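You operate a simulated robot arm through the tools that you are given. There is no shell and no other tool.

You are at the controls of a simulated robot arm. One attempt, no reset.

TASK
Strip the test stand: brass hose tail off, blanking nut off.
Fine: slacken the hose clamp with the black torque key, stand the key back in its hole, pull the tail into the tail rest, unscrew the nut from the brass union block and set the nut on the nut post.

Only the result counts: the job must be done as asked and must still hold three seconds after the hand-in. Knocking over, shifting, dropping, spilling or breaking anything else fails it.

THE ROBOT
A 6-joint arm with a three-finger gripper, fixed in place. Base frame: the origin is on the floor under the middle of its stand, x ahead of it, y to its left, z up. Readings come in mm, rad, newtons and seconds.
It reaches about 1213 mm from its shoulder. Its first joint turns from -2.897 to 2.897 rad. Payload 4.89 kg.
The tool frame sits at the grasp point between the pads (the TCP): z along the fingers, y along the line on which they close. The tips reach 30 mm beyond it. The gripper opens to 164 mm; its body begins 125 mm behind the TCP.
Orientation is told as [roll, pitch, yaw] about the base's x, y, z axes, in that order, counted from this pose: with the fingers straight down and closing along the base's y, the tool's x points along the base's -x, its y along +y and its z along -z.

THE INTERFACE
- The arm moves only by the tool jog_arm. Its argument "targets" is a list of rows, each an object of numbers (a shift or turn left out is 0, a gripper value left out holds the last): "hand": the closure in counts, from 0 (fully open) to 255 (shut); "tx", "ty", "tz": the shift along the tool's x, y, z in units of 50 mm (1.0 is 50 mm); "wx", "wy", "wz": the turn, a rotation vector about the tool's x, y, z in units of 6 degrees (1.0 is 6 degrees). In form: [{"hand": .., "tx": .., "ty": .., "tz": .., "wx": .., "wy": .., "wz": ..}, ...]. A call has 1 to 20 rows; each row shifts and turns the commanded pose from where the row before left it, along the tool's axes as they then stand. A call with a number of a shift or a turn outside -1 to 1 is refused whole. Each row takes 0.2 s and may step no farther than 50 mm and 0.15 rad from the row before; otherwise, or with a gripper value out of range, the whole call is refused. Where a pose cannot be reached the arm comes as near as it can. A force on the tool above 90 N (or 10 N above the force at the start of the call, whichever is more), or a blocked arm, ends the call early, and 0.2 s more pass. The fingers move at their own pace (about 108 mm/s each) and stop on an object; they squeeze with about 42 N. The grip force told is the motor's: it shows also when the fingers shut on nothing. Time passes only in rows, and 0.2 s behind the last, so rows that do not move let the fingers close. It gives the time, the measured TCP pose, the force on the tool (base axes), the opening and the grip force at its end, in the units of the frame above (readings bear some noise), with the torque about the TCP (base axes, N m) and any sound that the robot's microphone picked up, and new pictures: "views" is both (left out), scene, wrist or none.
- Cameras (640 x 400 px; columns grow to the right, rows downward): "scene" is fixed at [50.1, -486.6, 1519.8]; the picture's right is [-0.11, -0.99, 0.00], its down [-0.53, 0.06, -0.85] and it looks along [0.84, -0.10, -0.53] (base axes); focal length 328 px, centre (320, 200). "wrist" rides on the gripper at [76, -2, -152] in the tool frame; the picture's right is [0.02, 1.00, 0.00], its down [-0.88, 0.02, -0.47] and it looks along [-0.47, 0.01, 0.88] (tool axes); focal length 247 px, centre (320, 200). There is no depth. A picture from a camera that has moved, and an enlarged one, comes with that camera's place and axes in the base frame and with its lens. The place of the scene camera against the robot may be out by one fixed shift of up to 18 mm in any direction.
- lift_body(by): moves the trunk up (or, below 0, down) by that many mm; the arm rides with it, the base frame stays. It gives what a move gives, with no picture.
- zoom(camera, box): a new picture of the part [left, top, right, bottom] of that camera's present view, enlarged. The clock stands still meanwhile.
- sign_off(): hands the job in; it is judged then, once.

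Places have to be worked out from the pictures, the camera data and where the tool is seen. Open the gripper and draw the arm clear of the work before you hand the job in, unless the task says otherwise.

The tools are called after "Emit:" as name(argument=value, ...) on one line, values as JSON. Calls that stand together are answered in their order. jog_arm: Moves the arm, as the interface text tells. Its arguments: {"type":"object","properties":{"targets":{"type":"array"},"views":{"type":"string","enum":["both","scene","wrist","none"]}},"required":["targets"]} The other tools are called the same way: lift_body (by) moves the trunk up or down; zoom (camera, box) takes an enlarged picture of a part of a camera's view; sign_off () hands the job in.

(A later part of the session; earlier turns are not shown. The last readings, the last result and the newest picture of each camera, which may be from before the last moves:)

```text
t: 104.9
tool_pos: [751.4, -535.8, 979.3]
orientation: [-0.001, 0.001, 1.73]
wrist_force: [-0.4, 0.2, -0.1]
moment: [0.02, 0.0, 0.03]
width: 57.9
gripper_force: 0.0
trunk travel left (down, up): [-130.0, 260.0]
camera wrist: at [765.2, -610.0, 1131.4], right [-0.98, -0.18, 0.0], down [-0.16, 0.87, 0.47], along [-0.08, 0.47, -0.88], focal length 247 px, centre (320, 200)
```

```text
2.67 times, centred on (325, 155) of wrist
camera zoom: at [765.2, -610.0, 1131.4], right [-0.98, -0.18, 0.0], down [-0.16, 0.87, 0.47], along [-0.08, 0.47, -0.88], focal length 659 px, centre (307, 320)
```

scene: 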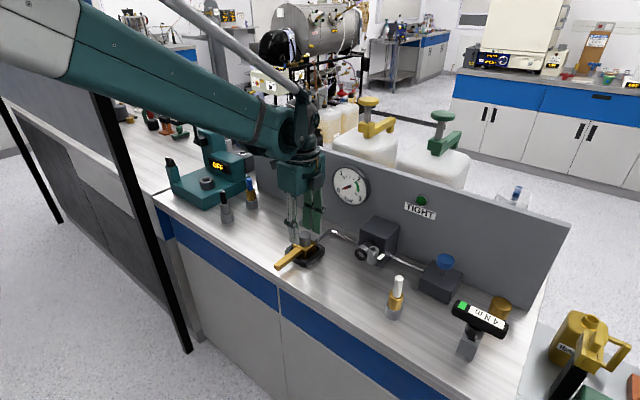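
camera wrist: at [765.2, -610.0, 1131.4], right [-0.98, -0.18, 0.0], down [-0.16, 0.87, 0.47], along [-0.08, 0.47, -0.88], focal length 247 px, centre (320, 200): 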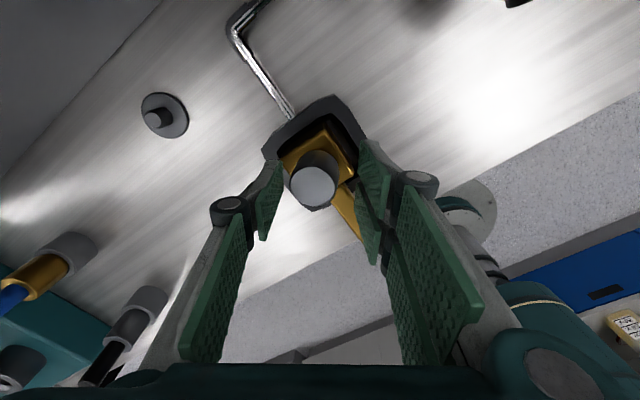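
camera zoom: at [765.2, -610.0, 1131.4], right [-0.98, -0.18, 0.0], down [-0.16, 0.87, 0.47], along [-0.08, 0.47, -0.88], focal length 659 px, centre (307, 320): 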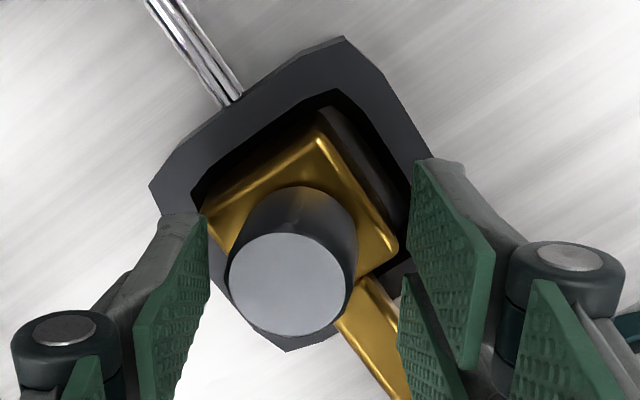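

The block is seated but slid about 4–5 mm inside its loose cradle. I'll recentre over the nut, raise the tips slightly, and spin the hand back for the next stroke.

Emit:
jog_arm(targets=[{"hand": 160, "tx": 0.05, "ty": -0.098, "tz": -0.12}, {"wz": 1}, {"wz": 1}, {"wz": 1}, {"wz": 1}, {"wz": 1}, {"wz": 1}, {"wz": 1}, {"wz": 1}, {"wz": 1}, {"wz": 1}, {"wz": 1}, {"wz": 1}, {"wz": 1}, {"wz": 1}, {"wz": 1}, {"wz": 1}, {"wz": 1}, {"wz": 1}, {"wz": 1}], views="none")

Emit:
jog_arm(targets=[{"wz": 1}, {"wz": 1}, {"wz": 1}, {"wz": 1}, {"wz": 1}, {"wz": 1}, {"wz": 1}, {"wz": 1}, {"wz": 1}, {"wz": 1}, {"wz": 1}, {"wz": 1}, {"wz": 1}, {"wz": 1}, {"wz": 1}, {"wz": 1}, {"wz": 1}, {"wz": 1}, {"wz": 1}, {"wz": 1}], views="wrist")

Emit:
zoom(camera="scene", box=[275, 205, 345, 280])

Emit:
zoom(camera="wrist", box=[230, 80, 430, 260])

```text
t: 109.1
tool_pos: [756.3, -538.1, 987.7]
orientation: [0.001, 0.001, -0.263]
wrist_force: [0.4, 0.9, 0.1]
moment: [-0.01, -0.01, 0.02]
width: 61.1
gripper_force: 0.1
trunk travel left (down, up): [-130.0, 260.0]
```

```text
t: 113.3
tool_pos: [756.5, -537.6, 984.9]
orientation: [0.0, 0.0, -2.358]
wrist_force: [0.2, 0.0, 0.1]
moment: [0.03, 0.0, 0.03]
width: 61.3
gripper_force: 0.0
trunk travel left (down, up): [-130.0, 260.0]
camera wrist: at [810.0, -481.6, 1137.2], right [0.72, -0.69, 0.0], down [-0.61, -0.64, 0.47], along [-0.33, -0.34, -0.88], focal length 247 px, centre (320, 200)
```

wrist: 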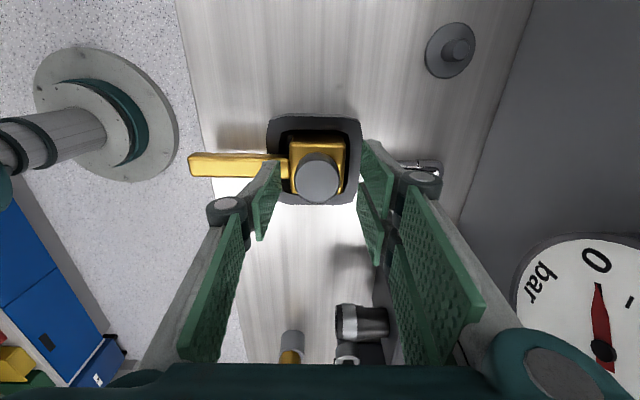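

```text
5.33 times, centred on (310, 242) of scene
camera zoom: at [50.1, -486.6, 1519.8], right [-0.11, -0.99, 0.0], down [-0.53, 0.06, -0.85], along [0.84, -0.1, -0.53], focal length 1750 px, centre (373, -27)
```

zoom: 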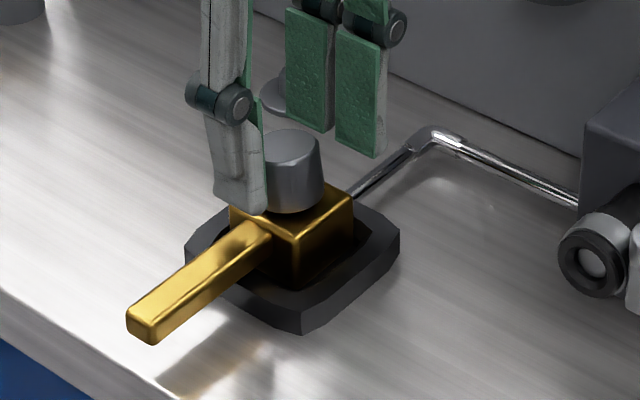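

```text
2.22 times, centred on (330, 170) of wrist
camera zoom: at [810.0, -481.6, 1137.2], right [0.72, -0.69, 0.0], down [-0.61, -0.64, 0.47], along [-0.33, -0.34, -0.88], focal length 549 px, centre (298, 267)
```

zoom: 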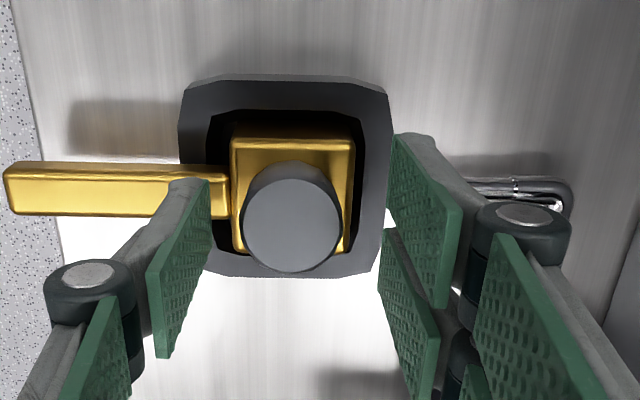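

The nut now looks slightly tilted on the block, which suggests it may be nearly or fully unthreaded. I'll enlarge to check.

Emit:
zoom(camera="scene", box=[290, 225, 330, 265])

Emit:
zoom(camera="wrist", box=[270, 100, 370, 210])

```text
10.00 times, centred on (310, 245) of scene
camera zoom: at [50.1, -486.6, 1519.8], right [-0.11, -0.99, 0.0], down [-0.53, 0.06, -0.85], along [0.84, -0.1, -0.53], focal length 3281 px, centre (420, -250)
```

zoom: 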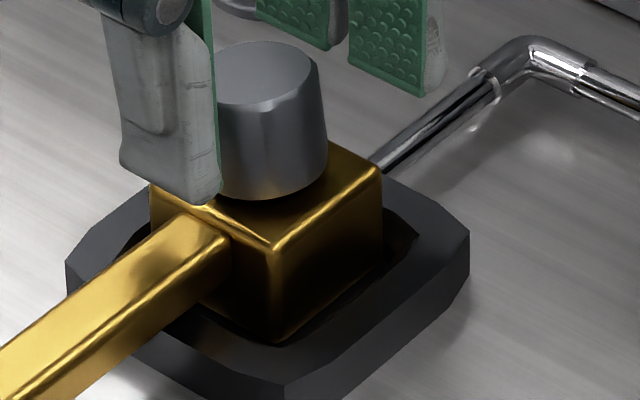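

```text
3.64 times, centred on (320, 155) of wrist
camera zoom: at [810.0, -481.6, 1137.2], right [0.72, -0.69, 0.0], down [-0.61, -0.64, 0.47], along [-0.33, -0.34, -0.88], focal length 898 px, centre (320, 364)
```

zoom: 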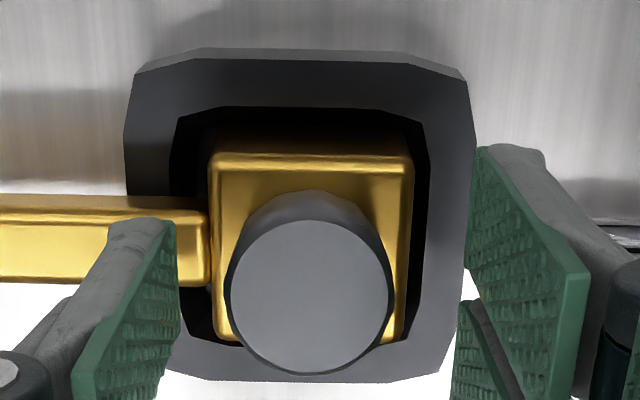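

The nut is seated centrally on the block. I'll recentre (about 3 mm), lower, and grip for the second stroke.

Emit:
jog_arm(targets=[{"hand": 160, "tx": 0.06, "ty": -0.052}, {"hand": 160, "tz": 0.11}, {"hand": 160}, {"hand": 200}, {"hand": 255}, {"hand": 255}, {"hand": 255}], views="wrist")

Emit:
zoom(camera="wrist", box=[230, 80, 430, 260])

Emit:
zoom(camera="scene", box=[285, 215, 335, 275])

```text
t: 114.9
tool_pos: [757.6, -532.7, 979.6]
orientation: [0.0, 0.0, -2.354]
wrist_force: [0.0, -0.2, 0.0]
moment: [-0.02, 0.02, -0.02]
width: 33.7
gripper_force: 42.4
trunk travel left (down, up): [-130.0, 260.0]
camera wrist: at [809.9, -477.3, 1131.7], right [0.72, -0.69, 0.0], down [-0.61, -0.64, 0.47], along [-0.33, -0.34, -0.88], focal length 247 px, centre (320, 200)
```

wrist: 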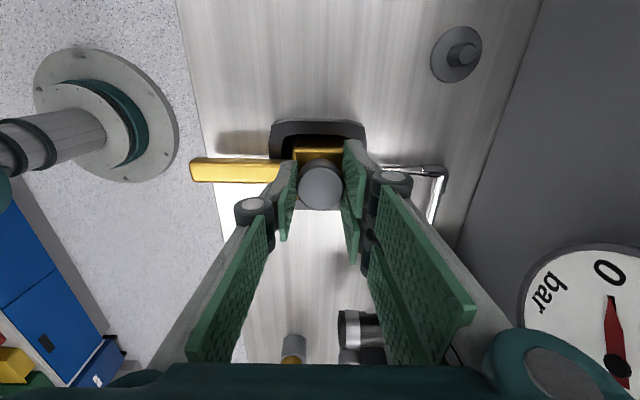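

```text
2.22 times, centred on (330, 170) of wrist
camera zoom: at [809.9, -477.3, 1131.7], right [0.72, -0.69, 0.0], down [-0.61, -0.64, 0.47], along [-0.33, -0.34, -0.88], focal length 549 px, centre (298, 267)
```

zoom: 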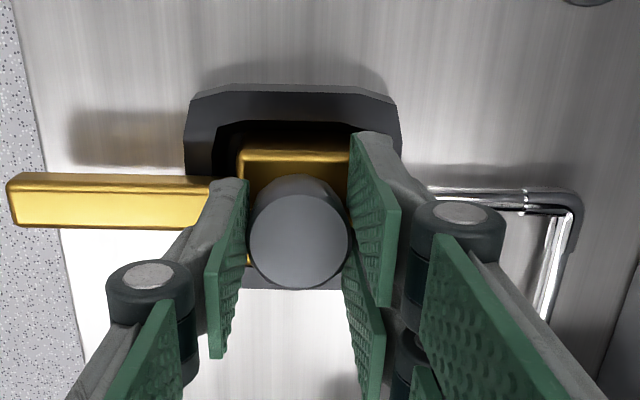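

```text
6.67 times, centred on (310, 245) of scene
camera zoom: at [50.1, -486.6, 1519.8], right [-0.11, -0.99, 0.0], down [-0.53, 0.06, -0.85], along [0.84, -0.1, -0.53], focal length 2188 px, centre (387, -100)
```

zoom: 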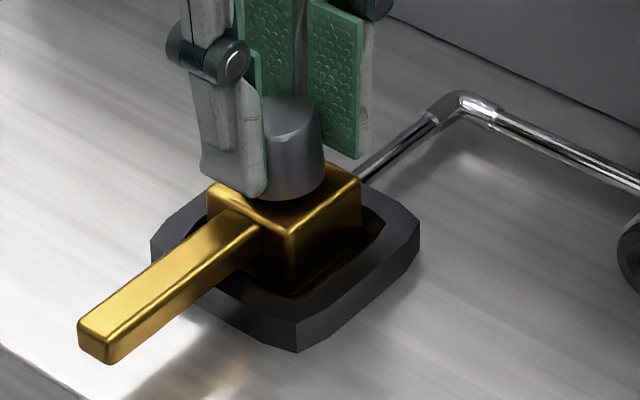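

Gripped again with no load; the nut now stands about 5 mm higher above the block than originally. I'll turn another stroke counter-clockwise while watching the vertical force.

Emit:
jog_arm(targets=[{"hand": 255, "wz": -1}, {"hand": 255, "wz": -1}, {"hand": 255, "wz": -1}, {"hand": 255, "wz": -1}, {"hand": 255, "wz": -1}, {"hand": 255, "wz": -1}, {"hand": 255, "wz": -1}, {"hand": 255, "wz": -1}, {"hand": 255}], views="none")

Emit:
zoom(camera="scene", box=[285, 215, 335, 275])

```text
t: 116.9
tool_pos: [755.4, -533.0, 981.2]
orientation: [0.0, 0.0, -1.516]
wrist_force: [-16.8, 0.9, 5.9]
moment: [0.12, 0.59, -0.05]
width: 33.6
gripper_force: 42.3
trunk travel left (down, up): [-130.0, 260.0]
```

```text
6.67 times, centred on (310, 245) of scene
camera zoom: at [50.1, -486.6, 1519.8], right [-0.11, -0.99, 0.0], down [-0.53, 0.06, -0.85], along [0.84, -0.1, -0.53], focal length 2188 px, centre (387, -100)
```

zoom: 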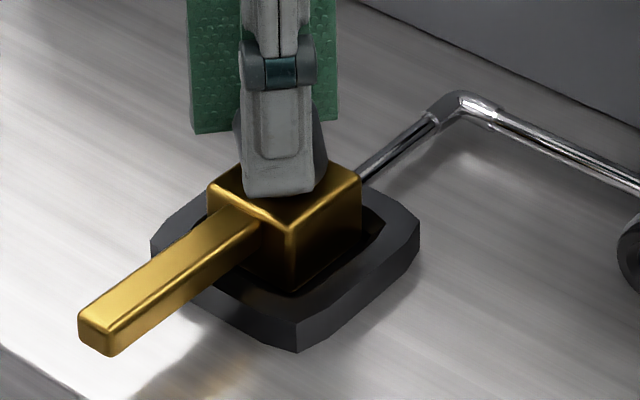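

Side load of 17 N in -x: the nut axis is off the hand axis. I'll shift 1.5 mm to relieve it and raise slightly, then continue.

Emit:
jog_arm(targets=[{"hand": 255, "ty": -0.03, "tz": -0.008}, {"hand": 255}], views="none")

```text
t: 117.5
tool_pos: [755.6, -532.6, 982.0]
orientation: [0.001, 0.0, -1.517]
wrist_force: [-5.4, 0.2, 2.5]
moment: [0.05, 0.19, -0.02]
width: 33.9
gripper_force: 41.9
trunk travel left (down, up): [-130.0, 260.0]
```

Better. I'll continue turning with a further half-millimetre correction.

Emit:
jog_arm(targets=[{"hand": 255, "wz": -1, "ty": -0.012, "tz": -0.001}, {"hand": 255, "wz": -1, "tz": -0.001}, {"hand": 255, "wz": -1, "tz": -0.001}, {"hand": 255, "wz": -1, "tz": -0.001}, {"hand": 255, "wz": -1, "tz": -0.001}, {"hand": 255, "wz": -1, "tz": -0.001}, {"hand": 255}], views="none")

```text
t: 119.1
tool_pos: [753.7, -534.2, 981.3]
orientation: [0.0, -0.001, -0.887]
wrist_force: [-16.6, 1.1, 6.2]
moment: [0.04, 0.68, -0.05]
width: 33.8
gripper_force: 42.3
trunk travel left (down, up): [-130.0, 260.0]
```

The nut sits about 2.5 mm off the hand's axis, so I'll correct 2 mm and compensate on each row as I turn.

Emit:
jog_arm(targets=[{"hand": 255, "tx": 0.025, "ty": -0.031, "tz": -0.006}, {"hand": 255}, {"hand": 255, "wz": -1, "ty": -0.0052, "tz": -0.001}, {"hand": 255, "wz": -1, "ty": -0.0052, "tz": -0.001}, {"hand": 255, "wz": -1, "ty": -0.0052, "tz": -0.001}, {"hand": 255, "wz": -1, "ty": -0.0052, "tz": -0.001}, {"hand": 255}], views="none")

Emit:
zoom(camera="scene", box=[285, 215, 335, 275])

```text
t: 120.7
tool_pos: [752.1, -534.4, 982.2]
orientation: [0.0, 0.001, -0.47]
wrist_force: [-2.7, -0.4, -0.3]
moment: [-0.02, 0.1, 0.0]
width: 33.6
gripper_force: 42.3
trunk travel left (down, up): [-130.0, 260.0]
```

```text
6.67 times, centred on (310, 245) of scene
camera zoom: at [50.1, -486.6, 1519.8], right [-0.11, -0.99, 0.0], down [-0.53, 0.06, -0.85], along [0.84, -0.1, -0.53], focal length 2188 px, centre (387, -100)
```

zoom: 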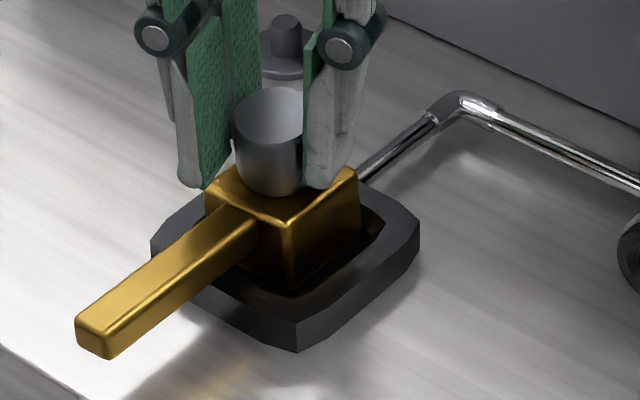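

I need a clearer measure of block and nut heights. I'll enlarge this view.

Emit:
zoom(camera="scene", box=[290, 225, 330, 270])

Emit:
zoom(camera="wrist", box=[230, 80, 430, 260])

```text
8.89 times, centred on (310, 248) of scene
camera zoom: at [50.1, -486.6, 1519.8], right [-0.11, -0.99, 0.0], down [-0.53, 0.06, -0.85], along [0.84, -0.1, -0.53], focal length 2917 px, centre (409, -222)
```

zoom: 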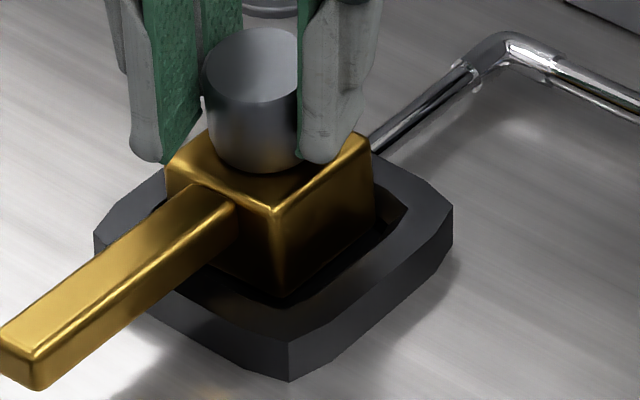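

```text
2.22 times, centred on (330, 170) of wrist
camera zoom: at [683.3, -500.1, 1134.1], right [0.43, 0.9, 0.0], down [0.79, -0.38, 0.47], along [0.43, -0.2, -0.88], focal length 549 px, centre (298, 267)
```

zoom: 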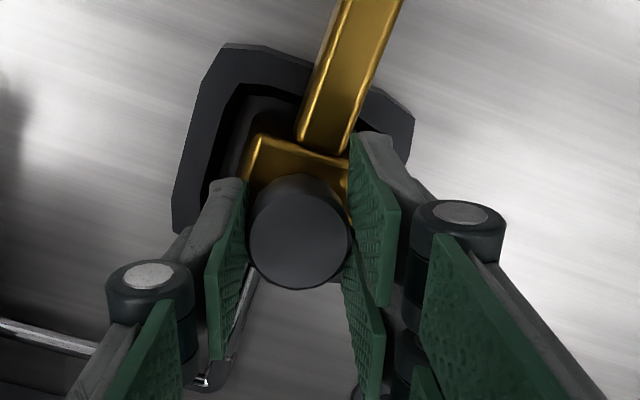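

The block may be sitting 2–4 mm high against the cradle wall. I'll press down gently to see if it settles.

Emit:
jog_arm(targets=[{"hand": 255, "tz": 0.02}, {"hand": 255, "tz": 0.02}, {"hand": 255}], views="none")

Emit:
zoom(camera="scene", box=[290, 225, 330, 270])

```text
t: 121.5
tool_pos: [752.1, -534.0, 980.8]
orientation: [0.003, 0.002, -0.468]
wrist_force: [-5.8, -3.0, 6.0]
moment: [-0.14, 0.28, -0.02]
width: 33.8
gripper_force: 42.0
trunk travel left (down, up): [-130.0, 260.0]
```

```text
8.89 times, centred on (310, 248) of scene
camera zoom: at [50.1, -486.6, 1519.8], right [-0.11, -0.99, 0.0], down [-0.53, 0.06, -0.85], along [0.84, -0.1, -0.53], focal length 2917 px, centre (409, -222)
```

zoom: 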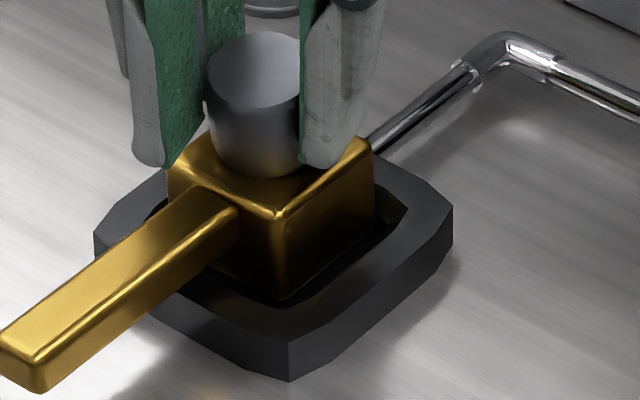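

It settled down under ~6 N. I'll keep a light downward load so the block stays in the cradle, and keep turning, watching how Fz grows.

Emit:
jog_arm(targets=[{"hand": 255, "wz": -1, "ty": -0.0052}, {"hand": 255, "wz": -1, "ty": -0.0052}, {"hand": 255, "wz": -1, "ty": -0.0052}, {"hand": 255, "wz": -1, "ty": -0.0052}, {"hand": 255, "wz": -1, "ty": -0.0052}, {"hand": 255, "wz": -1, "ty": -0.0052}, {"hand": 255}], views="none")

```text
t: 123.1
tool_pos: [750.7, -535.3, 981.3]
orientation: [0.001, 0.0, 0.158]
wrist_force: [-10.5, -11.6, 11.1]
moment: [-0.44, 0.5, -0.09]
width: 33.6
gripper_force: 42.3
trunk travel left (down, up): [-130.0, 260.0]
```

Fz grows about 5 N per 36°, so the thread pitch is fine (~1.5–2 mm). I'll relieve the side load by 1 mm, rise 0.15 mm, and continue.

Emit:
jog_arm(targets=[{"hand": 255, "tx": 0.0156, "ty": -0.0125, "tz": -0.003}, {"hand": 255, "wz": -1, "tz": -0.0006}, {"hand": 255, "wz": -1, "tz": -0.0006}, {"hand": 255, "wz": -1, "tz": -0.0006}, {"hand": 255, "wz": -1, "tz": -0.0006}, {"hand": 255, "wz": -1, "tz": -0.0006}, {"hand": 255, "wz": -1, "tz": -0.0006}, {"hand": 255}], views="none")

```text
t: 124.9
tool_pos: [751.4, -537.2, 979.9]
orientation: [0.0, 0.0, 0.788]
wrist_force: [-3.8, -31.8, 20.0]
moment: [-1.34, 0.23, -0.2]
width: 33.8
gripper_force: 42.2
trunk travel left (down, up): [-130.0, 260.0]
```

Side load rose to 32 N in -y. I'll shift 2 mm that way, rise 0.3 mm, and re-read.

Emit:
jog_arm(targets=[{"hand": 255, "tx": 0.028, "ty": -0.028, "tz": -0.006}, {"hand": 255}], views="none")

Emit:
zoom(camera="scene", box=[285, 215, 335, 275])

```text
t: 125.5
tool_pos: [751.1, -538.3, 977.9]
orientation: [0.002, -0.002, 0.787]
wrist_force: [-5.5, -9.9, 8.6]
moment: [-0.44, 0.24, -0.09]
width: 34.0
gripper_force: 42.0
trunk travel left (down, up): [-130.0, 260.0]
```

```text
6.67 times, centred on (310, 245) of scene
camera zoom: at [50.1, -486.6, 1519.8], right [-0.11, -0.99, 0.0], down [-0.53, 0.06, -0.85], along [0.84, -0.1, -0.53], focal length 2188 px, centre (387, -100)
```

zoom: 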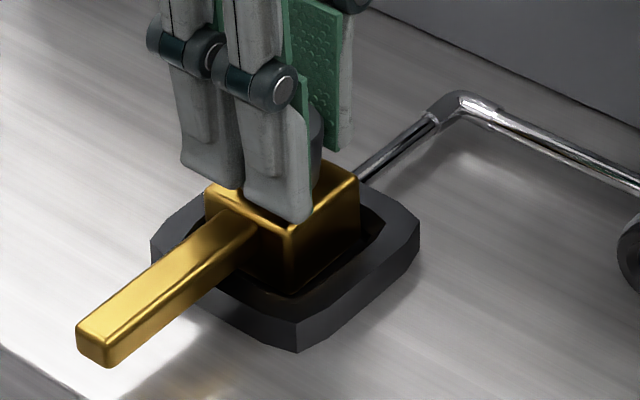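

Improved. I'll apply a smaller correction and continue the stroke.

Emit:
jog_arm(targets=[{"hand": 255, "tx": 0.018, "ty": -0.005, "tz": -0.003}, {"hand": 255, "wz": -1, "tz": -0.001, "tx": 0.003}, {"hand": 255, "wz": -1, "tz": -0.001, "tx": 0.003}, {"hand": 255, "wz": -1, "tz": -0.001, "tx": 0.003}, {"hand": 255, "wz": -1, "tz": -0.001, "tx": 0.003}, {"hand": 255}], views="none")

```text
t: 126.9
tool_pos: [750.5, -539.2, 980.2]
orientation: [-0.001, 0.0, 1.206]
wrist_force: [1.7, -0.3, -0.4]
moment: [0.0, -0.05, -0.03]
width: 33.6
gripper_force: 42.1
trunk travel left (down, up): [-130.0, 260.0]
```

Forces dropped to zero. I'll finish this stroke and then test the lift again.

Emit:
jog_arm(targets=[{"hand": 255, "wz": -1, "tz": -0.0005}, {"hand": 255, "wz": -1, "tz": -0.0005}, {"hand": 255, "wz": -1, "tz": -0.0005}, {"hand": 255, "wz": -1, "tz": -0.0005}, {"hand": 255, "wz": -1, "tz": -0.0005}, {"hand": 255, "wz": -1, "tz": -0.0005}, {"hand": 255}], views="none")

Emit:
zoom(camera="scene", box=[285, 215, 335, 275])

```text
t: 128.5
tool_pos: [749.7, -539.7, 980.7]
orientation: [-0.001, 0.0, 1.832]
wrist_force: [1.3, 1.0, -0.8]
moment: [0.04, -0.06, 0.0]
width: 33.8
gripper_force: 42.2
trunk travel left (down, up): [-130.0, 260.0]
```

```text
6.67 times, centred on (310, 245) of scene
camera zoom: at [50.1, -486.6, 1519.8], right [-0.11, -0.99, 0.0], down [-0.53, 0.06, -0.85], along [0.84, -0.1, -0.53], focal length 2188 px, centre (387, -100)
```

zoom: 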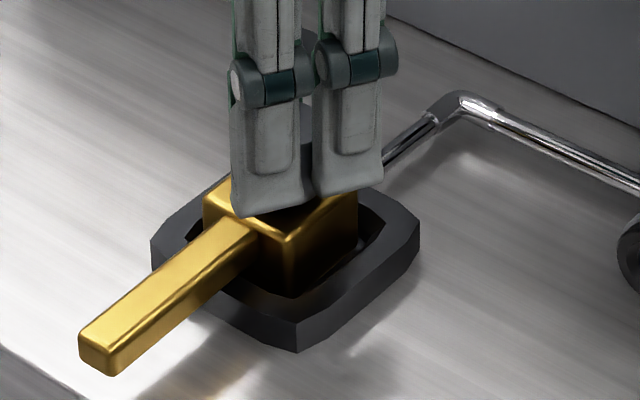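

The block sits at its original place again. I'll lift 4 mm slowly and compare the block's position.

Emit:
jog_arm(targets=[{"hand": 255, "tz": -0.03}, {"hand": 255, "tz": -0.05}, {"hand": 255}], views="none")

Emit:
zoom(camera="scene", box=[285, 215, 335, 275])

```text
t: 129.3
tool_pos: [750.2, -540.1, 984.7]
orientation: [0.0, 0.0, 1.835]
wrist_force: [0.4, -0.6, -0.6]
moment: [-0.01, -0.01, 0.03]
width: 33.5
gripper_force: 42.1
trunk travel left (down, up): [-130.0, 260.0]
```

```text
6.67 times, centred on (310, 245) of scene
camera zoom: at [50.1, -486.6, 1519.8], right [-0.11, -0.99, 0.0], down [-0.53, 0.06, -0.85], along [0.84, -0.1, -0.53], focal length 2188 px, centre (387, -100)
```

zoom: 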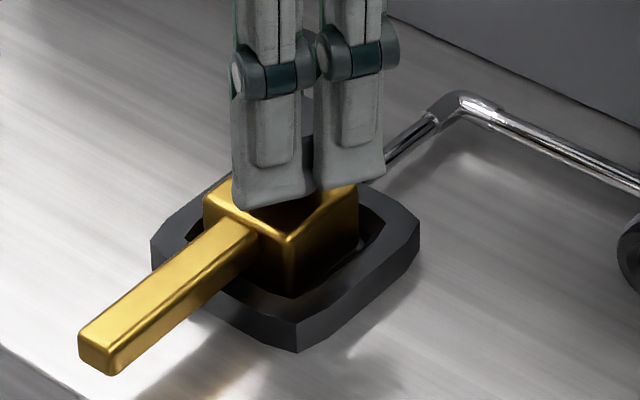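

The block didn't move and the load is just the nut's weight: the nut is free. I'll lift further, checking the block stays.

Emit:
jog_arm(targets=[{"hand": 255, "tz": -0.1}, {"hand": 255, "tz": -0.1}, {"hand": 255}], views="wrist")

Emit:
zoom(camera="scene", box=[285, 210, 335, 270])

```text
t: 130.1
tool_pos: [750.0, -539.6, 994.8]
orientation: [-0.001, 0.0, 1.833]
wrist_force: [0.6, 0.2, 0.1]
moment: [-0.02, 0.0, -0.01]
width: 33.6
gripper_force: 42.3
trunk travel left (down, up): [-130.0, 260.0]
camera wrist: at [771.2, -612.3, 1146.7], right [-0.96, -0.28, 0.0], down [-0.25, 0.85, 0.47], along [-0.13, 0.45, -0.88], focal length 247 px, centre (320, 200)
```

wrist: 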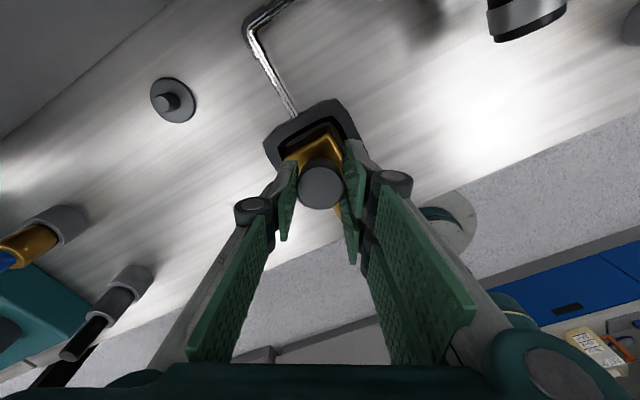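

```text
6.67 times, centred on (310, 240) of scene
camera zoom: at [50.1, -486.6, 1519.8], right [-0.11, -0.99, 0.0], down [-0.53, 0.06, -0.85], along [0.84, -0.1, -0.53], focal length 2188 px, centre (387, -67)
```

zoom: 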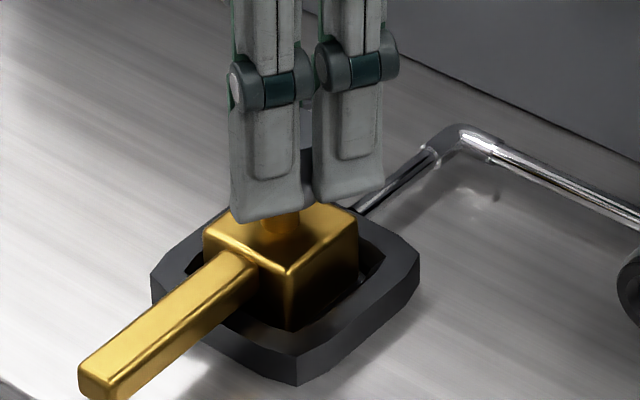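

The stud is visible under the nut and the block stayed put. I'll raise the nut well clear and rotate to yaw 0.785 to measure the post from one direction.

Emit:
jog_arm(targets=[{"hand": 255, "tz": -0.7}, {"hand": 255, "tz": -0.7}, {"hand": 255, "tz": -0.7}, {"hand": 255, "wz": 1}, {"hand": 255, "wz": 1}, {"hand": 255, "wz": 1}, {"hand": 255, "wz": 1}, {"hand": 255, "wz": 1}, {"hand": 255, "wz": 1}, {"hand": 255, "wz": 1}, {"hand": 255, "wz": 1}, {"hand": 255, "wz": 1}, {"hand": 255, "wz": 1}, {"hand": 255}])

Emit:
zoom(camera="scene", box=[275, 190, 345, 280])

```text
t: 133.1
tool_pos: [750.1, -539.4, 1100.1]
orientation: [-0.001, 0.001, 0.786]
wrist_force: [-0.3, 0.4, 0.1]
moment: [-0.03, -0.03, 0.0]
width: 33.6
gripper_force: 42.3
trunk travel left (down, up): [-130.0, 260.0]
camera wrist: at [696.7, -594.1, 1251.6], right [-0.72, 0.69, 0.0], down [0.61, 0.64, 0.47], along [0.33, 0.34, -0.88], focal length 247 px, centre (320, 200)
```

scene: 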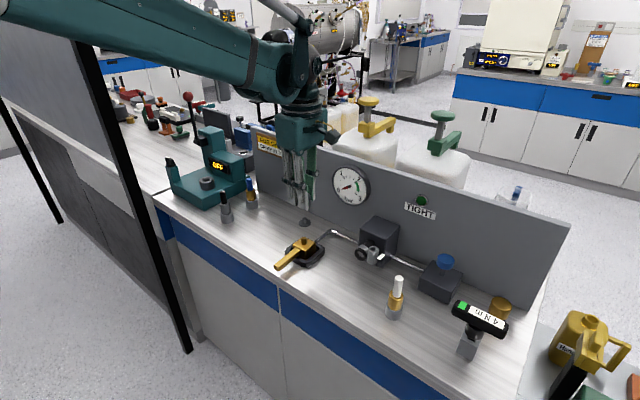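
wrist: 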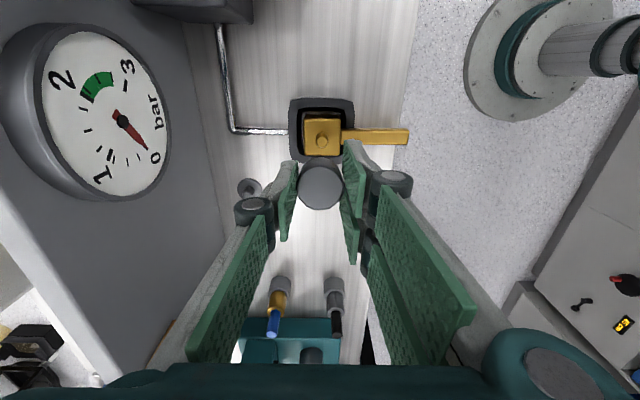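

```text
4.44 times, centred on (310, 235) of scene
camera zoom: at [50.1, -486.6, 1519.8], right [-0.11, -0.99, 0.0], down [-0.53, 0.06, -0.85], along [0.84, -0.1, -0.53], focal length 1458 px, centre (364, 44)
```

zoom: 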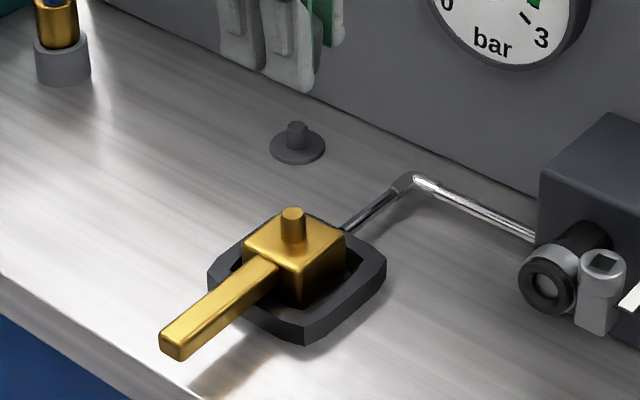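

The union is clean and the nut is in hand. I'll move 40 mm along the bench so the post shows clear of the fingers.

Emit:
jog_arm(targets=[{"hand": 255, "tx": -0.8}, {"hand": 255}], views="wrist")

Emit:
zoom(camera="wrist", box=[190, 80, 350, 230])

```text
t: 133.7
tool_pos: [778.7, -512.2, 1100.4]
orientation: [0.0, 0.0, 0.785]
wrist_force: [-0.3, -1.1, -0.6]
moment: [0.08, -0.1, 0.03]
width: 33.7
gripper_force: 42.1
trunk travel left (down, up): [-130.0, 260.0]
camera wrist: at [725.2, -566.6, 1251.4], right [-0.72, 0.69, 0.0], down [0.61, 0.64, 0.47], along [0.33, 0.34, -0.88], focal length 247 px, centre (320, 200)
```

wrist: 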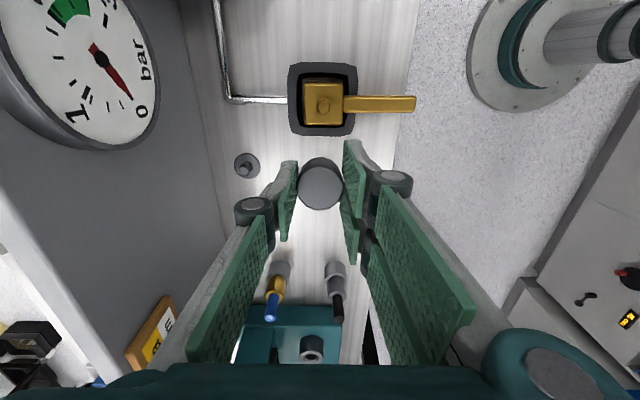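

```text
2.67 times, centred on (270, 155) of wrist
camera zoom: at [725.2, -566.6, 1251.4], right [-0.72, 0.69, 0.0], down [0.61, 0.64, 0.47], along [0.33, 0.34, -0.88], focal length 659 px, centre (453, 320)
```

zoom: 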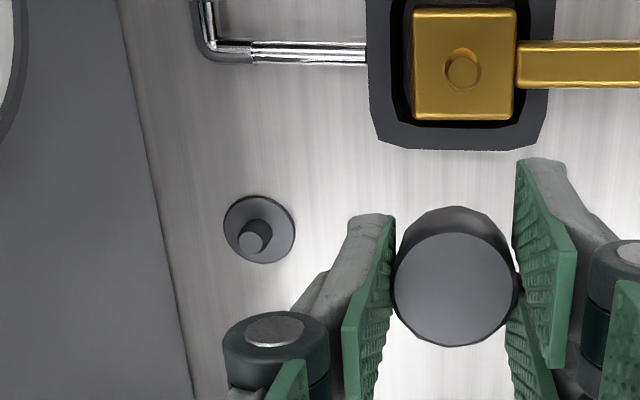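

Good view: the post is near E1≈244, E2≈1018, about 55 mm from the panel. I'll turn to yaw -0.785 (thin side of the hand toward the panel) and move high above the post's front side for the second measurement.

Emit:
jog_arm(targets=[{"hand": 255, "wz": 1}, {"hand": 255, "wz": 1}, {"hand": 255, "wz": 1}, {"hand": 255, "wz": 1}, {"hand": 255, "wz": 1}, {"hand": 255, "wz": 1}, {"hand": 255, "wz": 1}, {"hand": 255, "wz": 1}, {"hand": 255, "wz": 1}, {"hand": 255, "wz": 1}, {"hand": 255, "wz": 1}, {"hand": 255, "wz": 1}, {"hand": 255, "wz": 1}, {"hand": 255, "wz": 1}, {"hand": 255, "wz": 1}, {"hand": 255, "tz": -0.4, "ty": 0.56}, {"hand": 255, "ty": 0.56}, {"hand": 255, "tx": -0.8}, {"hand": 255, "tx": -0.8}, {"hand": 255}])

Emit:
zoom(camera="wrist", box=[240, 80, 400, 230])

```text
t: 137.9
tool_pos: [875.0, -530.0, 1117.9]
orientation: [0.0, 0.0, -0.786]
wrist_force: [0.1, 0.6, -0.3]
moment: [0.04, 0.1, 0.0]
width: 33.5
gripper_force: 42.1
trunk travel left (down, up): [-130.0, 260.0]
camera wrist: at [819.7, -476.2, 1269.7], right [0.69, 0.72, 0.0], down [0.64, -0.61, 0.47], along [0.34, -0.33, -0.88], focal length 247 px, centre (320, 200)
```

scene: 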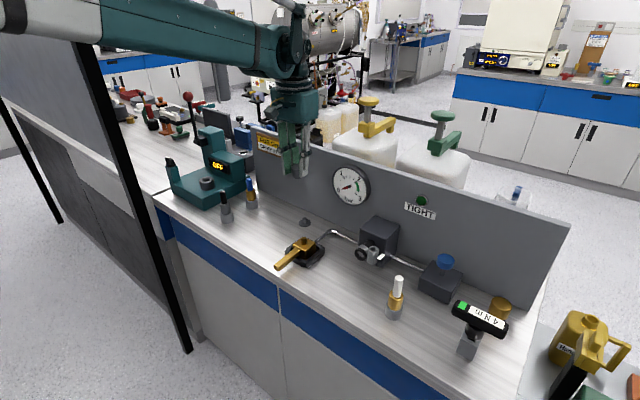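
wrist: 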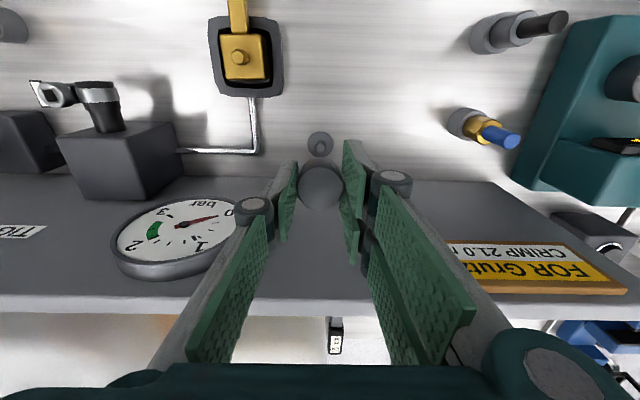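

```text
2.67 times, centred on (320, 155) of wrist
camera zoom: at [819.7, -476.2, 1269.7], right [0.69, 0.72, 0.0], down [0.64, -0.61, 0.47], along [0.34, -0.33, -0.88], focal length 659 px, centre (320, 320)
```

zoom: 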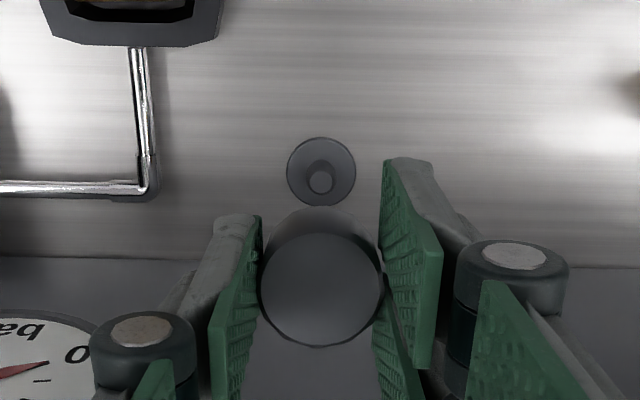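

The second view gives the post at E1≈245.4, E2≈1018, peg top near z 925. I'll move the nut above it, then lower to leave about 15 mm gap and check alignment.

Emit:
jog_arm(targets=[{"hand": 255, "tx": -0.518, "ty": 0.016}, {"hand": 255, "tz": 0.8}, {"hand": 255, "tz": 0.8}, {"hand": 255, "tz": 0.7}, {"hand": 255}])

Emit:
zoom(camera="scene", box=[275, 180, 345, 260])

Emit:
zoom(camera="wrist", box=[240, 80, 400, 230])

```text
t: 139.1
tool_pos: [893.5, -545.9, 1003.8]
orientation: [0.0, -0.001, -0.784]
wrist_force: [-0.1, -0.2, -0.6]
moment: [0.0, 0.04, -0.01]
width: 33.6
gripper_force: 41.2
trunk travel left (down, up): [-130.0, 260.0]
camera wrist: at [839.2, -493.2, 1155.9], right [0.69, 0.72, 0.0], down [0.64, -0.61, 0.47], along [0.34, -0.33, -0.88], focal length 247 px, centre (320, 200)
```

scene: 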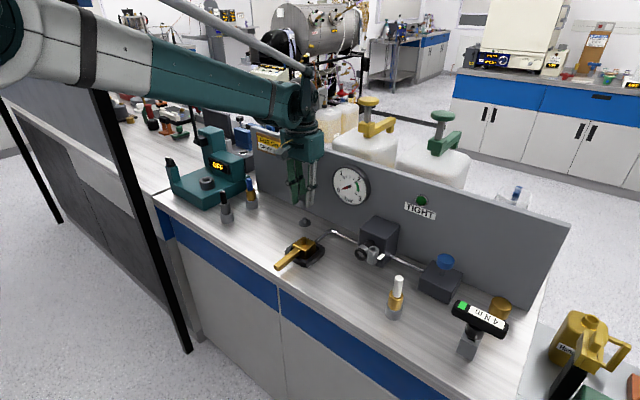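
wrist: 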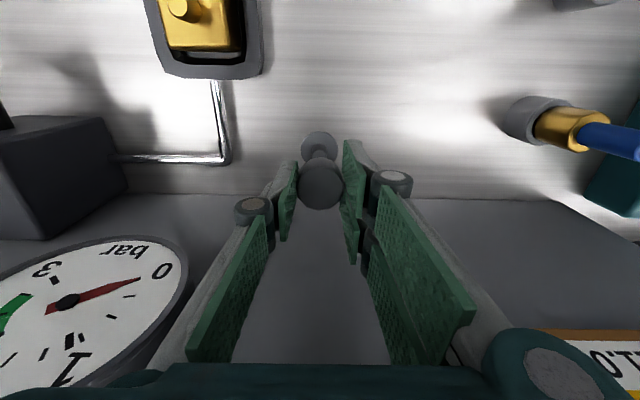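

```text
5.00 times, centred on (310, 220) of scene
camera zoom: at [50.1, -486.6, 1519.8], right [-0.11, -0.99, 0.0], down [-0.53, 0.06, -0.85], along [0.84, -0.1, -0.53], focal length 1641 px, centre (370, 100)
```

zoom: 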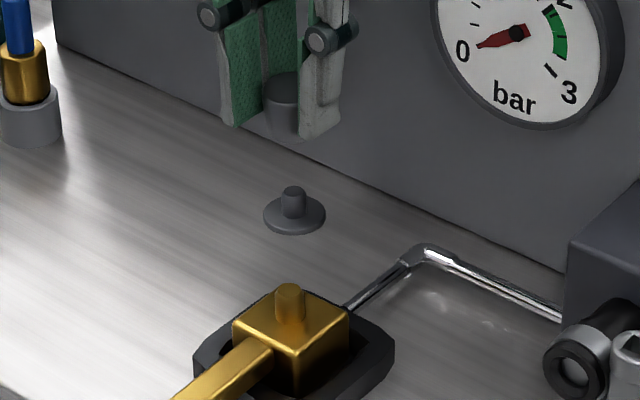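

```text
2.67 times, centred on (320, 155) of wrist
camera zoom: at [839.2, -493.2, 1155.9], right [0.69, 0.72, 0.0], down [0.64, -0.61, 0.47], along [0.34, -0.33, -0.88], focal length 659 px, centre (320, 320)
```

zoom: 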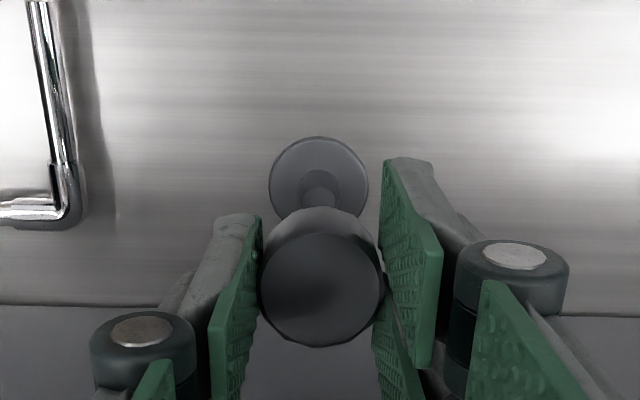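

Sideways alignment looks within about 1 mm. I'll shift 1 mm in -e1 and lower another 28 mm, then check closely.

Emit:
jog_arm(targets=[{"hand": 255, "ty": -0.016, "tz": 0.28}, {"hand": 255, "tz": 0.28}, {"hand": 255}], views="wrist")

Emit:
zoom(camera="scene", box=[290, 200, 325, 240])

Emit:
zoom(camera="wrist", box=[260, 100, 380, 220])

```text
t: 139.9
tool_pos: [892.7, -546.1, 975.7]
orientation: [-0.001, 0.0, -0.783]
wrist_force: [0.0, 1.5, 0.4]
moment: [-0.01, 0.01, -0.02]
width: 33.4
gripper_force: 41.9
trunk travel left (down, up): [-130.0, 260.0]
camera wrist: at [837.6, -492.5, 1128.0], right [0.69, 0.72, 0.0], down [0.64, -0.61, 0.47], along [0.34, -0.33, -0.88], focal length 247 px, centre (320, 200)
```

wrist: 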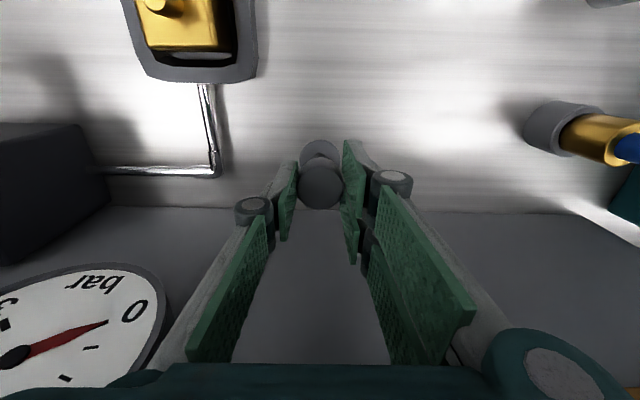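

```text
10.00 times, centred on (308, 220) of scene
camera zoom: at [50.1, -486.6, 1519.8], right [-0.11, -0.99, 0.0], down [-0.53, 0.06, -0.85], along [0.84, -0.1, -0.53], focal length 3281 px, centre (445, 0)
```

zoom: 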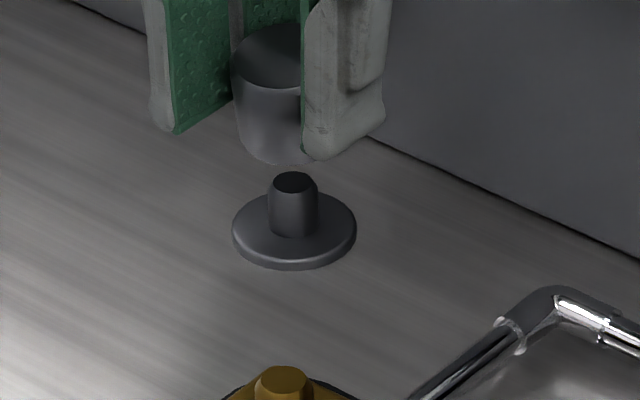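

```text
3.33 times, centred on (320, 160) of wrist
camera zoom: at [837.6, -492.5, 1128.0], right [0.69, 0.72, 0.0], down [0.64, -0.61, 0.47], along [0.34, -0.33, -0.88], focal length 823 px, centre (320, 333)
```

zoom: 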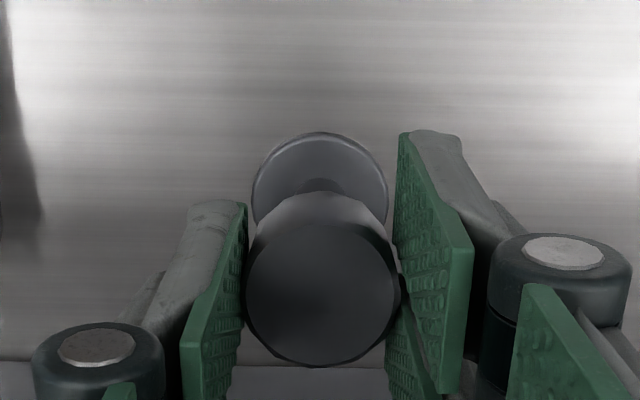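

Close up, the nut is tilted about 6° in the fingers (bottom toward the panel). I'd rather set it briefly on open bench, let it stand flat, and re-grip it squarely with the hand leaning away from the panel. I'll rise, back off to clear bench in front, and lower.

Emit:
jog_arm(targets=[{"hand": 255, "tz": -0.65}, {"hand": 255, "tz": -0.65}, {"hand": 255, "tx": 0.88}, {"hand": 255, "tx": 0.88}, {"hand": 255, "tz": 0.8}, {"hand": 255, "tz": 0.8}, {"hand": 255}])

Emit:
zoom(camera="scene", box=[240, 180, 320, 270])

```text
t: 141.5
tool_pos: [830.9, -487.0, 962.2]
orientation: [0.002, 0.001, -0.784]
wrist_force: [0.0, 0.7, -0.3]
moment: [-0.03, -0.01, -0.02]
width: 33.8
gripper_force: 41.9
trunk travel left (down, up): [-130.0, 260.0]
camera wrist: at [776.7, -433.5, 1114.0], right [0.69, 0.72, 0.0], down [0.64, -0.61, 0.47], along [0.34, -0.33, -0.88], focal length 247 px, centre (320, 200)
```

scene: 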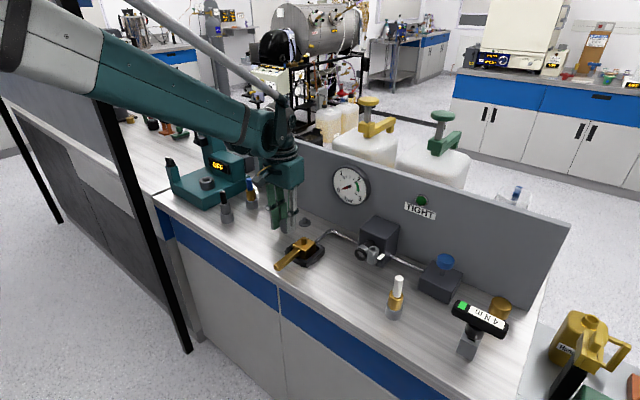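
wrist: 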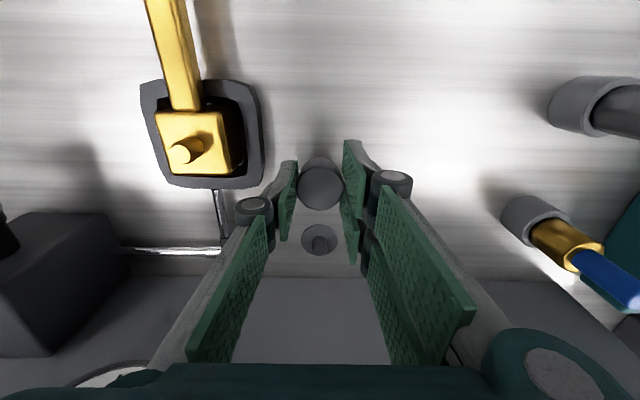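

```text
4.44 times, centred on (280, 225) of scene
camera zoom: at [50.1, -486.6, 1519.8], right [-0.11, -0.99, 0.0], down [-0.53, 0.06, -0.85], along [0.84, -0.1, -0.53], focal length 1458 px, centre (498, 89)
```

zoom: 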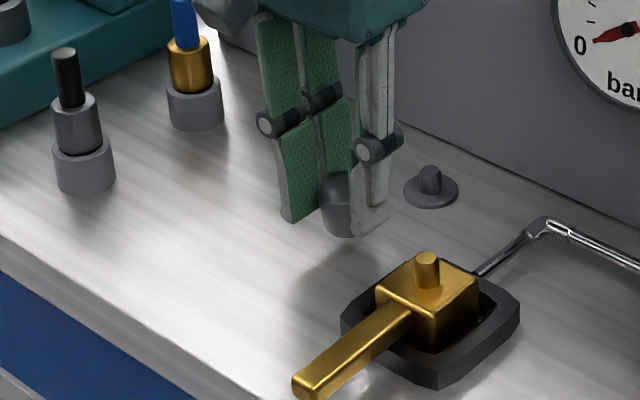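

The spot is clear. I'll lower toward the bench and then feel for contact in small steps.

Emit:
jog_arm(targets=[{"hand": 255, "tz": 0.14}, {"hand": 255, "tz": 0.1}, {"hand": 255}], views="none")

Emit:
zoom(camera="scene", box=[255, 200, 305, 250])

```text
t: 142.3
tool_pos: [831.4, -485.3, 950.6]
orientation: [0.001, 0.001, -0.783]
wrist_force: [0.8, -0.6, 0.0]
moment: [0.01, 0.02, -0.01]
width: 33.8
gripper_force: 42.2
trunk travel left (down, up): [-130.0, 260.0]
```

```text
8.00 times, centred on (280, 225) of scene
camera zoom: at [50.1, -486.6, 1519.8], right [-0.11, -0.99, 0.0], down [-0.53, 0.06, -0.85], along [0.84, -0.1, -0.53], focal length 2625 px, centre (640, 0)
```

zoom: 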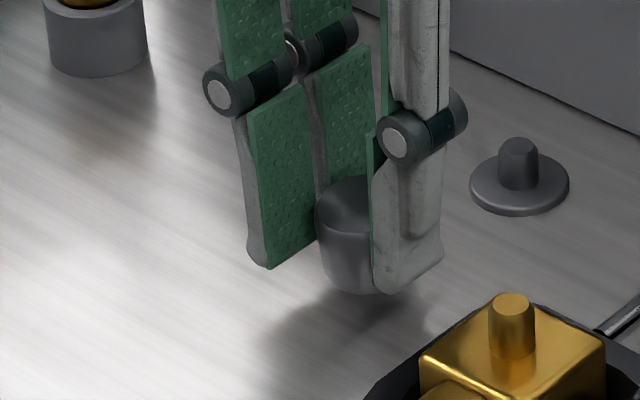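

Still clear. Continue down in small steps.

Emit:
jog_arm(targets=[{"hand": 255, "tz": 0.06}, {"hand": 255}], views="none")

Emit:
jog_arm(targets=[{"hand": 255, "tz": 0.04}, {"hand": 255}], views="none")

Emit:
zoom(camera="scene", box=[255, 200, 305, 250])

```text
t: 142.9
tool_pos: [831.9, -485.8, 948.4]
orientation: [0.0, -0.001, -0.784]
wrist_force: [-0.6, -0.6, -0.7]
moment: [0.0, 0.01, 0.02]
width: 33.6
gripper_force: 42.0
trunk travel left (down, up): [-130.0, 260.0]
```

```text
t: 143.5
tool_pos: [830.7, -483.5, 944.6]
orientation: [-0.001, -0.001, -0.783]
wrist_force: [-0.2, 0.0, -0.6]
moment: [-0.02, 0.01, -0.02]
width: 33.7
gripper_force: 41.9
trunk travel left (down, up): [-130.0, 260.0]
```

```text
8.00 times, centred on (280, 225) of scene
camera zoom: at [50.1, -486.6, 1519.8], right [-0.11, -0.99, 0.0], down [-0.53, 0.06, -0.85], along [0.84, -0.1, -0.53], focal length 2625 px, centre (640, 0)
```

zoom: 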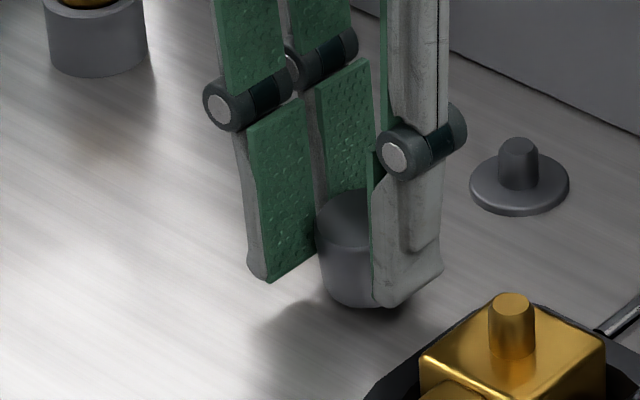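

Nut nearly at the bench. Smaller steps now.

Emit:
jog_arm(targets=[{"hand": 255, "tz": 0.03}, {"hand": 255}], views="none")

Emit:
jog_arm(targets=[{"hand": 255, "tz": 0.03}, {"hand": 255}], views="none")

Emit:
jog_arm(targets=[{"hand": 255, "tz": 0.03}, {"hand": 255}], views="none")

```text
t: 144.1
tool_pos: [830.9, -484.8, 944.1]
orientation: [0.0, 0.0, -0.784]
wrist_force: [0.1, 0.3, -1.0]
moment: [-0.04, 0.0, 0.0]
width: 33.4
gripper_force: 41.9
trunk travel left (down, up): [-130.0, 260.0]
```

```text
t: 144.7
tool_pos: [831.5, -484.4, 942.4]
orientation: [-0.002, 0.001, -0.784]
wrist_force: [0.4, -0.4, -1.1]
moment: [-0.01, -0.01, 0.01]
width: 33.6
gripper_force: 42.1
trunk travel left (down, up): [-130.0, 260.0]
```

```text
t: 145.3
tool_pos: [831.5, -484.9, 941.0]
orientation: [0.003, 0.0, -0.785]
wrist_force: [-0.3, 0.3, 0.4]
moment: [0.01, 0.0, 0.0]
width: 33.2
gripper_force: 42.2
trunk travel left (down, up): [-130.0, 260.0]
```

No contact yet at TCP 941. Checking the picture before going lower.

Emit:
zoom(camera="scene", box=[265, 215, 300, 250])

Emit:
jog_arm(targets=[{"hand": 255, "tz": 0.02}, {"hand": 255}], views="none")

Emit:
jog_arm(targets=[{"hand": 255, "tz": 0.02}, {"hand": 255}], views="none")

```text
11.43 times, centred on (282, 232) of scene
camera zoom: at [50.1, -486.6, 1519.8], right [-0.11, -0.99, 0.0], down [-0.53, 0.06, -0.85], along [0.84, -0.1, -0.53], focal length 3750 px, centre (749, -171)
```

zoom: 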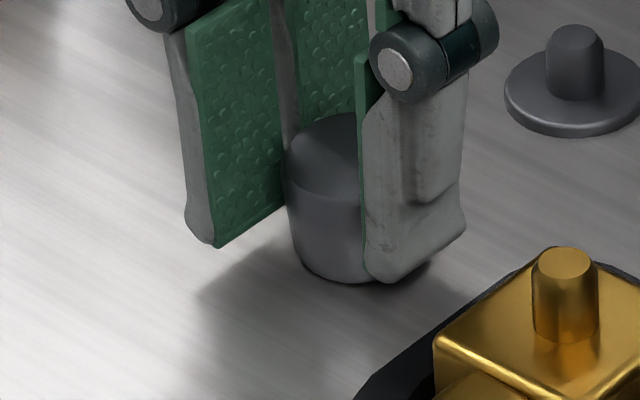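

```text
t: 145.9
tool_pos: [830.3, -484.0, 941.0]
orientation: [0.0, 0.0, -0.784]
wrist_force: [1.3, -0.6, 7.9]
moment: [0.05, 0.05, -0.02]
width: 33.6
gripper_force: 43.0
trunk travel left (down, up): [-130.0, 260.0]
```

```text
t: 146.5
tool_pos: [829.7, -484.1, 938.8]
orientation: [-0.001, 0.0, -0.783]
wrist_force: [6.1, -0.8, 21.9]
moment: [0.14, -0.01, -0.05]
width: 33.5
gripper_force: 41.9
trunk travel left (down, up): [-130.0, 260.0]
```

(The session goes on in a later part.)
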